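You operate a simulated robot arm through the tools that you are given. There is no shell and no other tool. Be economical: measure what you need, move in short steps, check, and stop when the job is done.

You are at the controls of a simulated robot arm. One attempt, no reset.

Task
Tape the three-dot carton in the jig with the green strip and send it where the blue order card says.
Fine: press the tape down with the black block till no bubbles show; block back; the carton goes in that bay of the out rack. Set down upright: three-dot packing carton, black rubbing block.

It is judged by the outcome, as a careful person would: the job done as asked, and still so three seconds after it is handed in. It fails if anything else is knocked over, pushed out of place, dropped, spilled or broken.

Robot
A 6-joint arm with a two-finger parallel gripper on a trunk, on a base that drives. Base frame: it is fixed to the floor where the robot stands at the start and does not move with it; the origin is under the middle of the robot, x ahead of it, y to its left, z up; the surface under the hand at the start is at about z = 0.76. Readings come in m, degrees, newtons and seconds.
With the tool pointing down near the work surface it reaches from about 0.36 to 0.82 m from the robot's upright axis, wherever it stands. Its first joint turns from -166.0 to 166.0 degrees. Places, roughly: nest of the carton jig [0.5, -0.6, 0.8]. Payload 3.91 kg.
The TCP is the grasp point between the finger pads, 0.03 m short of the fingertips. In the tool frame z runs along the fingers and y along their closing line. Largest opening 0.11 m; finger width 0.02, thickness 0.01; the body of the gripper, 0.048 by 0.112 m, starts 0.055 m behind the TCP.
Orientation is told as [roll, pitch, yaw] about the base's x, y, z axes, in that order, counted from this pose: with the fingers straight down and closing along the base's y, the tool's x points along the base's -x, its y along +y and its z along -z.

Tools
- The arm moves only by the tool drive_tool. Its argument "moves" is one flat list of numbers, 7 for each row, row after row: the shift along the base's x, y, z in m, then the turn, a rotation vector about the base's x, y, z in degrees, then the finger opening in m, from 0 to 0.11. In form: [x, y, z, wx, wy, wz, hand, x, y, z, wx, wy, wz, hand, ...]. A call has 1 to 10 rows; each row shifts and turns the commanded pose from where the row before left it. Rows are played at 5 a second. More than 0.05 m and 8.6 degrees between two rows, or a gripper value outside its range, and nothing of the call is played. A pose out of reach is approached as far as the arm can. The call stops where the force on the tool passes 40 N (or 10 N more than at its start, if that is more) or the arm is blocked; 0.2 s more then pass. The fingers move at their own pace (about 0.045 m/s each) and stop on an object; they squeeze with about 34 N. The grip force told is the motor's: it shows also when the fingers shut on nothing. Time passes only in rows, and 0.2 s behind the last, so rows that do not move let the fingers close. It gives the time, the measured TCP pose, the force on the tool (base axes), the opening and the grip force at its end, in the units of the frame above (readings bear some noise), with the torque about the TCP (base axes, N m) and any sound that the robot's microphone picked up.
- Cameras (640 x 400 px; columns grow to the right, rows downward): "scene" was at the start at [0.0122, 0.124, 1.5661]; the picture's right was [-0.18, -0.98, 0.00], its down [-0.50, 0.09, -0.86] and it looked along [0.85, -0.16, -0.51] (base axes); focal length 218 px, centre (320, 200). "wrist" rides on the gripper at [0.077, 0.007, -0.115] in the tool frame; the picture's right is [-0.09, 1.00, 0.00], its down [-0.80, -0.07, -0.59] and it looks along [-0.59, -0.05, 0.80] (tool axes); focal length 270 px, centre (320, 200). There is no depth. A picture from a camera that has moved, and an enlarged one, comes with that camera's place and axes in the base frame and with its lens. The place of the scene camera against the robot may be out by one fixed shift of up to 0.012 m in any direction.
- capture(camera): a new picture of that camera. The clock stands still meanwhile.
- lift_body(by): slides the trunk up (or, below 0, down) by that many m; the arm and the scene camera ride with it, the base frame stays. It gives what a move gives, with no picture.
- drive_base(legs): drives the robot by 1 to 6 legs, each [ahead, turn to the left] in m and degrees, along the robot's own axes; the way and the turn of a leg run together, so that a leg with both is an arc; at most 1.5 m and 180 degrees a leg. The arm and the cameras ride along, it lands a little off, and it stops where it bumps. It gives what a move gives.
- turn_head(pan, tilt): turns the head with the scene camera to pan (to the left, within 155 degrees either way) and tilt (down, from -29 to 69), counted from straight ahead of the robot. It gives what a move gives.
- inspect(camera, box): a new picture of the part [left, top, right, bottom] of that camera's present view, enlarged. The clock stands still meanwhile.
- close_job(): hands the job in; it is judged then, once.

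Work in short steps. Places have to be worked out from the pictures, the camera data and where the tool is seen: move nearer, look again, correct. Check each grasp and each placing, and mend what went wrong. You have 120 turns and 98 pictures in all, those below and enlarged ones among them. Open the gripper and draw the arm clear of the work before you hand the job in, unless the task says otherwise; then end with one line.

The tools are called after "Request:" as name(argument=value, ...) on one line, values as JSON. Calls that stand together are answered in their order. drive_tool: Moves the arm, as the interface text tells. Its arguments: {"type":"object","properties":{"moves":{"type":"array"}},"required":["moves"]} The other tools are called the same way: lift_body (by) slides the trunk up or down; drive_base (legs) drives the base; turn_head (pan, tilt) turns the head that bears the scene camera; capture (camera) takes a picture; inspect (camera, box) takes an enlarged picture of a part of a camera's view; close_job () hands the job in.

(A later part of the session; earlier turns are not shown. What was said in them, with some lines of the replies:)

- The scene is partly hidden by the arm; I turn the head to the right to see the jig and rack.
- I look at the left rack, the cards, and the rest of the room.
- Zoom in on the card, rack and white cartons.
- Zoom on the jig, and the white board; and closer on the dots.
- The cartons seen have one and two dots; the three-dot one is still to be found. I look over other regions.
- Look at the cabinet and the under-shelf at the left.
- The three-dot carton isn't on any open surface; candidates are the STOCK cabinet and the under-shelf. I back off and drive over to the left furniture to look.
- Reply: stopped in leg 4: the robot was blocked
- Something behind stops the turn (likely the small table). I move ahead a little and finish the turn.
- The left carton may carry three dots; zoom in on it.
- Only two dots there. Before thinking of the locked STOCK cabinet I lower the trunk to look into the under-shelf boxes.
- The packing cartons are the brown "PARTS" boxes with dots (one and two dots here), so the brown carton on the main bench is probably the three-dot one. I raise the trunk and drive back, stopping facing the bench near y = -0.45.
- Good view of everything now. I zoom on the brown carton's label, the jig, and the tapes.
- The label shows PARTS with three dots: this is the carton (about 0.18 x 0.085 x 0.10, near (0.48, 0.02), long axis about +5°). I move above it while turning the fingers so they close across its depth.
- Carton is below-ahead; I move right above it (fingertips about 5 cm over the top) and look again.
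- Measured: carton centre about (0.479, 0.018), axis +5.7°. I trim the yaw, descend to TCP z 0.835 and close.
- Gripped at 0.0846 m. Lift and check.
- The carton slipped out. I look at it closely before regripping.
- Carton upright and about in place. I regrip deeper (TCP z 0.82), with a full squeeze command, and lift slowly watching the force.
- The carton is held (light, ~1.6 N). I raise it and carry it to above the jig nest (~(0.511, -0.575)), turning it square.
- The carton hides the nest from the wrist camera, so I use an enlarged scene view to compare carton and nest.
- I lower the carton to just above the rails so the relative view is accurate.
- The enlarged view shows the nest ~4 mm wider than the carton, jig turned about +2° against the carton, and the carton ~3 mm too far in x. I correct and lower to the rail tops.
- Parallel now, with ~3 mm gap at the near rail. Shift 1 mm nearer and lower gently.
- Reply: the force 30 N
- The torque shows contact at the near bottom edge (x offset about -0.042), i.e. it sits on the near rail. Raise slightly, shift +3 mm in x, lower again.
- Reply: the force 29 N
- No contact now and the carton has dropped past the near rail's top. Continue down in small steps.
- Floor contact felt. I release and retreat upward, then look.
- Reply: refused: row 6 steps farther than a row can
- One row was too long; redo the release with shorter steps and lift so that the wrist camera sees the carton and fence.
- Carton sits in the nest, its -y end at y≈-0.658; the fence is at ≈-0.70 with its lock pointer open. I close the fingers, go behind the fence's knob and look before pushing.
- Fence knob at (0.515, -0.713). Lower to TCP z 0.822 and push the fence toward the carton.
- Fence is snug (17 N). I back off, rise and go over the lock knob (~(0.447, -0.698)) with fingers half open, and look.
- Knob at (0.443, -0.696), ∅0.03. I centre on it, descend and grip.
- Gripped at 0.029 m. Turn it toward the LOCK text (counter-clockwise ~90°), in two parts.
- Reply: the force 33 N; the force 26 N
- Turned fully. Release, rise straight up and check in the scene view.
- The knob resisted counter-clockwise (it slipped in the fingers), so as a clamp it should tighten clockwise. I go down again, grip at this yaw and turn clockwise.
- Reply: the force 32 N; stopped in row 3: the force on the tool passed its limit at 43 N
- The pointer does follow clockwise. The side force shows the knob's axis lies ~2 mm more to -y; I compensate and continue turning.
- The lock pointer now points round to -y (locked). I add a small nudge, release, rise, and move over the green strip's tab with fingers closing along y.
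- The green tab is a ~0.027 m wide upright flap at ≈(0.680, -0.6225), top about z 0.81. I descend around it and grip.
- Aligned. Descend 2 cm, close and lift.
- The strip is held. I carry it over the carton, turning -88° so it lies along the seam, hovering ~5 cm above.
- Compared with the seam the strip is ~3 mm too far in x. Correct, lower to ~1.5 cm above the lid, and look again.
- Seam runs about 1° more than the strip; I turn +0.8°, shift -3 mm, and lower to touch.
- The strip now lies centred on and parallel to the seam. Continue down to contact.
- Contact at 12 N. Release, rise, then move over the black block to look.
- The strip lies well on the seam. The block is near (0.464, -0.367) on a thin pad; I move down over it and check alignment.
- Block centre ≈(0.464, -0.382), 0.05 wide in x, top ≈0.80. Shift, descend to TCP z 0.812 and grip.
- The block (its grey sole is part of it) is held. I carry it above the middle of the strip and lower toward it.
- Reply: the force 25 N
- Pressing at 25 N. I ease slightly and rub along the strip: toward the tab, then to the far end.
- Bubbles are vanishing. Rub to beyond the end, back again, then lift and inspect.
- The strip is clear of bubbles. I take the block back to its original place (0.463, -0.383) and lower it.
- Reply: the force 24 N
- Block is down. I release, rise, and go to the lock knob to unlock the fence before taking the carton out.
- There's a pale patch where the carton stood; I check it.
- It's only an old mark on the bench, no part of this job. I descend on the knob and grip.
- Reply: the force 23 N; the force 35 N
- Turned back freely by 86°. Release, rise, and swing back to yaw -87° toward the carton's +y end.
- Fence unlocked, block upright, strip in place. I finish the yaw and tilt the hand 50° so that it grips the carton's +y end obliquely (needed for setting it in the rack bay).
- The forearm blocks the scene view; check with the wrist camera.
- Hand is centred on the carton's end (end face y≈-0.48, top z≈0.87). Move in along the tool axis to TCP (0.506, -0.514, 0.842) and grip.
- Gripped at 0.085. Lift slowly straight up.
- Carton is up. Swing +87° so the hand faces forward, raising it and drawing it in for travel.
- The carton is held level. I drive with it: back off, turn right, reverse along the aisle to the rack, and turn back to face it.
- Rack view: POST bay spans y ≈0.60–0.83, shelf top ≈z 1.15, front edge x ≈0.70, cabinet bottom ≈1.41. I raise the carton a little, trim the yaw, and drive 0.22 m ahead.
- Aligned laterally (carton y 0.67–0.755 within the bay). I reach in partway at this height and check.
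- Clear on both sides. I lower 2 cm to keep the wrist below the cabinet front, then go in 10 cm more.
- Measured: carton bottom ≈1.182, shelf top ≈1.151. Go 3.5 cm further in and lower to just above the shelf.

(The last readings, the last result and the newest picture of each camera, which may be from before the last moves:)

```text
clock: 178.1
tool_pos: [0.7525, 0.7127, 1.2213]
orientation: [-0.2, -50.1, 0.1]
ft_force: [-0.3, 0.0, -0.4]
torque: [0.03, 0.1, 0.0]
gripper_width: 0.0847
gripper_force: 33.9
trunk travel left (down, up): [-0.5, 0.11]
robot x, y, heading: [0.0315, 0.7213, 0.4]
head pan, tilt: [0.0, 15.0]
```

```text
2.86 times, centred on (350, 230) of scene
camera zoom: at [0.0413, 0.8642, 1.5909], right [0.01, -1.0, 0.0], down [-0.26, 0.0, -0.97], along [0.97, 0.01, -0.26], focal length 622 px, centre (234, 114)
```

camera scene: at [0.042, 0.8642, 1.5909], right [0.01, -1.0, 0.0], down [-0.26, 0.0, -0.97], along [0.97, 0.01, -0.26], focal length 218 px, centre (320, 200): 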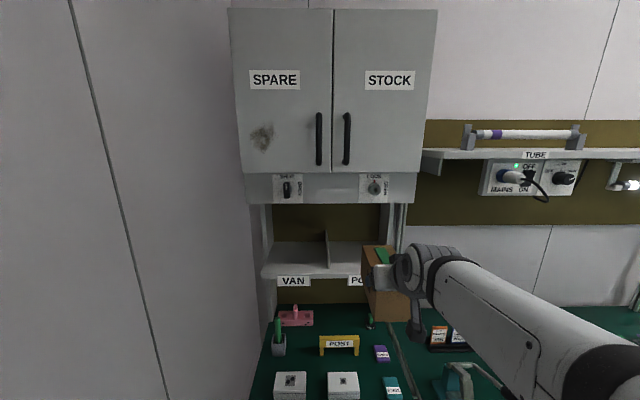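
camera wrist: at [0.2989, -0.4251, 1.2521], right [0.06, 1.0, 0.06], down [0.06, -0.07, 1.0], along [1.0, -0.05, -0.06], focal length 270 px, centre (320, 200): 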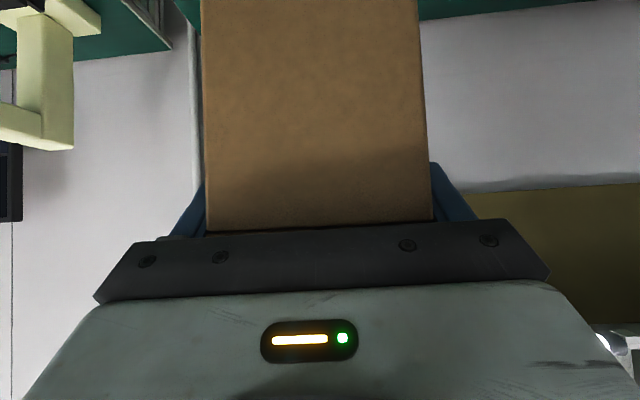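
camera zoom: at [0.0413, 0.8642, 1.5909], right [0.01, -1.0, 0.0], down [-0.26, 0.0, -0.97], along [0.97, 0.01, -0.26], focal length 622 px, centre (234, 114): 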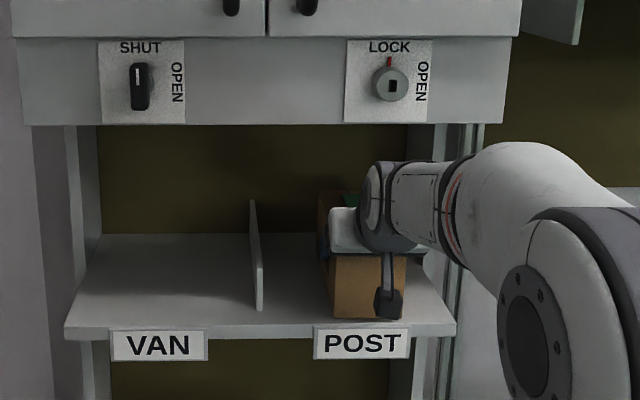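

Request:
drive_tool(moves=[0, 0, -0.002, 0, 0, 0, 0, 0, 0, -0.002, 0, 0, 0, 0, 0, 0, 0, 0, 0, 0, 0])

```text
clock: 178.9
tool_pos: [0.7522, 0.7131, 1.219]
orientation: [-0.3, -50.2, 0.3]
ft_force: [0.3, -0.7, -0.4]
torque: [-0.07, -0.26, 0.0]
gripper_width: 0.0847
gripper_force: 33.6
trunk travel left (down, up): [-0.5, 0.11]
robot x, y, heading: [0.0253, 0.7208, 0.6]
head pan, tilt: [0.0, 15.0]
```

The torque changed slightly (far end touching). One or two mm more.

Request:
drive_tool(moves=[0, 0, -0.001, 0, 0, 0, 0, 0, 0, -0.001, 0, 0, 0, 0, 0, 0, 0, 0, 0, 0, 0])

```text
clock: 179.7
tool_pos: [0.7515, 0.713, 1.2172]
orientation: [-0.2, -50.3, 0.2]
ft_force: [3.4, -0.3, 4.6]
torque: [-0.31, -0.99, 0.04]
gripper_width: 0.0846
gripper_force: 34.4
trunk travel left (down, up): [-0.5, 0.11]
robot x, y, heading: [0.0267, 0.7224, 0.6]
head pan, tilt: [0.0, 15.0]
```

The far end touches first; I tip the carton's nose up ~1° and lower a bit more to seat the near end.

Request:
drive_tool(moves=[0, 0, 0, 0, -1, 0, 0, 0, 0, -0.0015, 0, 0, 0, 0, 0, 0, -0.001, 0, 0, 0, 0, 0, 0, 0, 0, 0, 0, 0])

```text
clock: 180.7
tool_pos: [0.7497, 0.7123, 1.2165]
orientation: [-0.2, -51.5, 0.2]
ft_force: [1.3, 2.2, 25.1]
torque: [0.04, 0.89, -0.11]
gripper_width: 0.0848
gripper_force: 33.7
trunk travel left (down, up): [-0.5, 0.11]
robot x, y, heading: [0.0254, 0.7203, 0.1]
head pan, tilt: [0.0, 15.0]
```

Near end seated too. Release and withdraw straight back.

Request:
drive_tool(moves=[0, 0, 0.001, 0, 0, 0, 0.09, 0, 0, 0, 0, 0, 0, 0.1, 0, 0, 0, 0, 0, 0, 0.108, -0.01, 0, 0, 0, 0, 0, 0.108, -0.03, 0, 0, 0, 0, 0, 0.108, -0.04, 0, 0, 0, 0, 0, 0.108, -0.04, 0, 0, 0, 0, 0, 0.108, -0.04, 0, 0, 0, 0, 0, 0.108, -0.04, 0, 0, 0, 0, 0, 0.108, -0.04, 0, 0, 0, 0, 0, 0.108])

Request:
drive_base(legs=[[-0.2, 0]])

Request:
inspect(camera="scene", box=[250, 150, 470, 330])

```text
clock: 182.9
tool_pos: [0.5107, 0.7124, 1.2177]
orientation: [-0.1, -51.2, 0.2]
ft_force: [0.1, 0.1, -0.5]
torque: [-0.01, 0.02, -0.01]
gripper_width: 0.108
gripper_force: 0.0
trunk travel left (down, up): [-0.5, 0.11]
robot x, y, heading: [0.0262, 0.7183, 0.4]
head pan, tilt: [0.0, 15.0]
```

```text
clock: 184.5
tool_pos: [0.3166, 0.7114, 1.2172]
orientation: [-0.2, -51.1, 0.1]
ft_force: [0.5, -0.3, 0.4]
torque: [-0.03, 0.02, -0.01]
gripper_width: 0.108
gripper_force: 0.1
trunk travel left (down, up): [-0.5, 0.11]
robot x, y, heading: [-0.1696, 0.7214, 0.4]
head pan, tilt: [0.0, 15.0]
```

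```text
2.22 times, centred on (360, 240) of scene
camera zoom: at [-0.1553, 0.8629, 1.5909], right [0.01, -1.0, 0.0], down [-0.26, 0.0, -0.97], along [0.97, 0.01, -0.26], focal length 484 px, centre (231, 111)
```

zoom: 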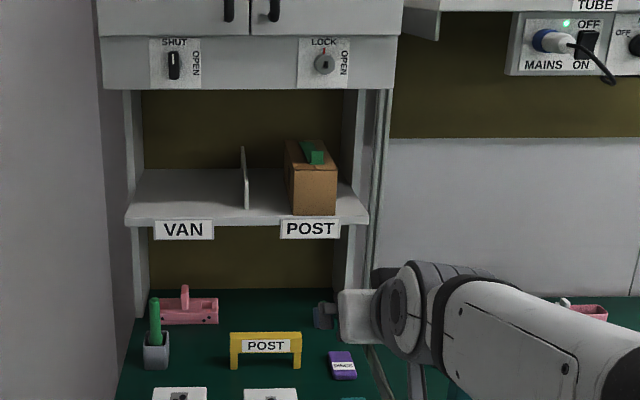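

The carton stands upright in the POST bay with the green tape on its seam. The block is back in its place, the hand is open and the arm is clear, so I hand in.

Request:
close_job()

```text
The job is handed in.
```

The three-dot carton was taped with the green strip and rubbed until no bubbles showed. It now stands upright in the POST bay, the black block is back in its place, and the job is handed in.
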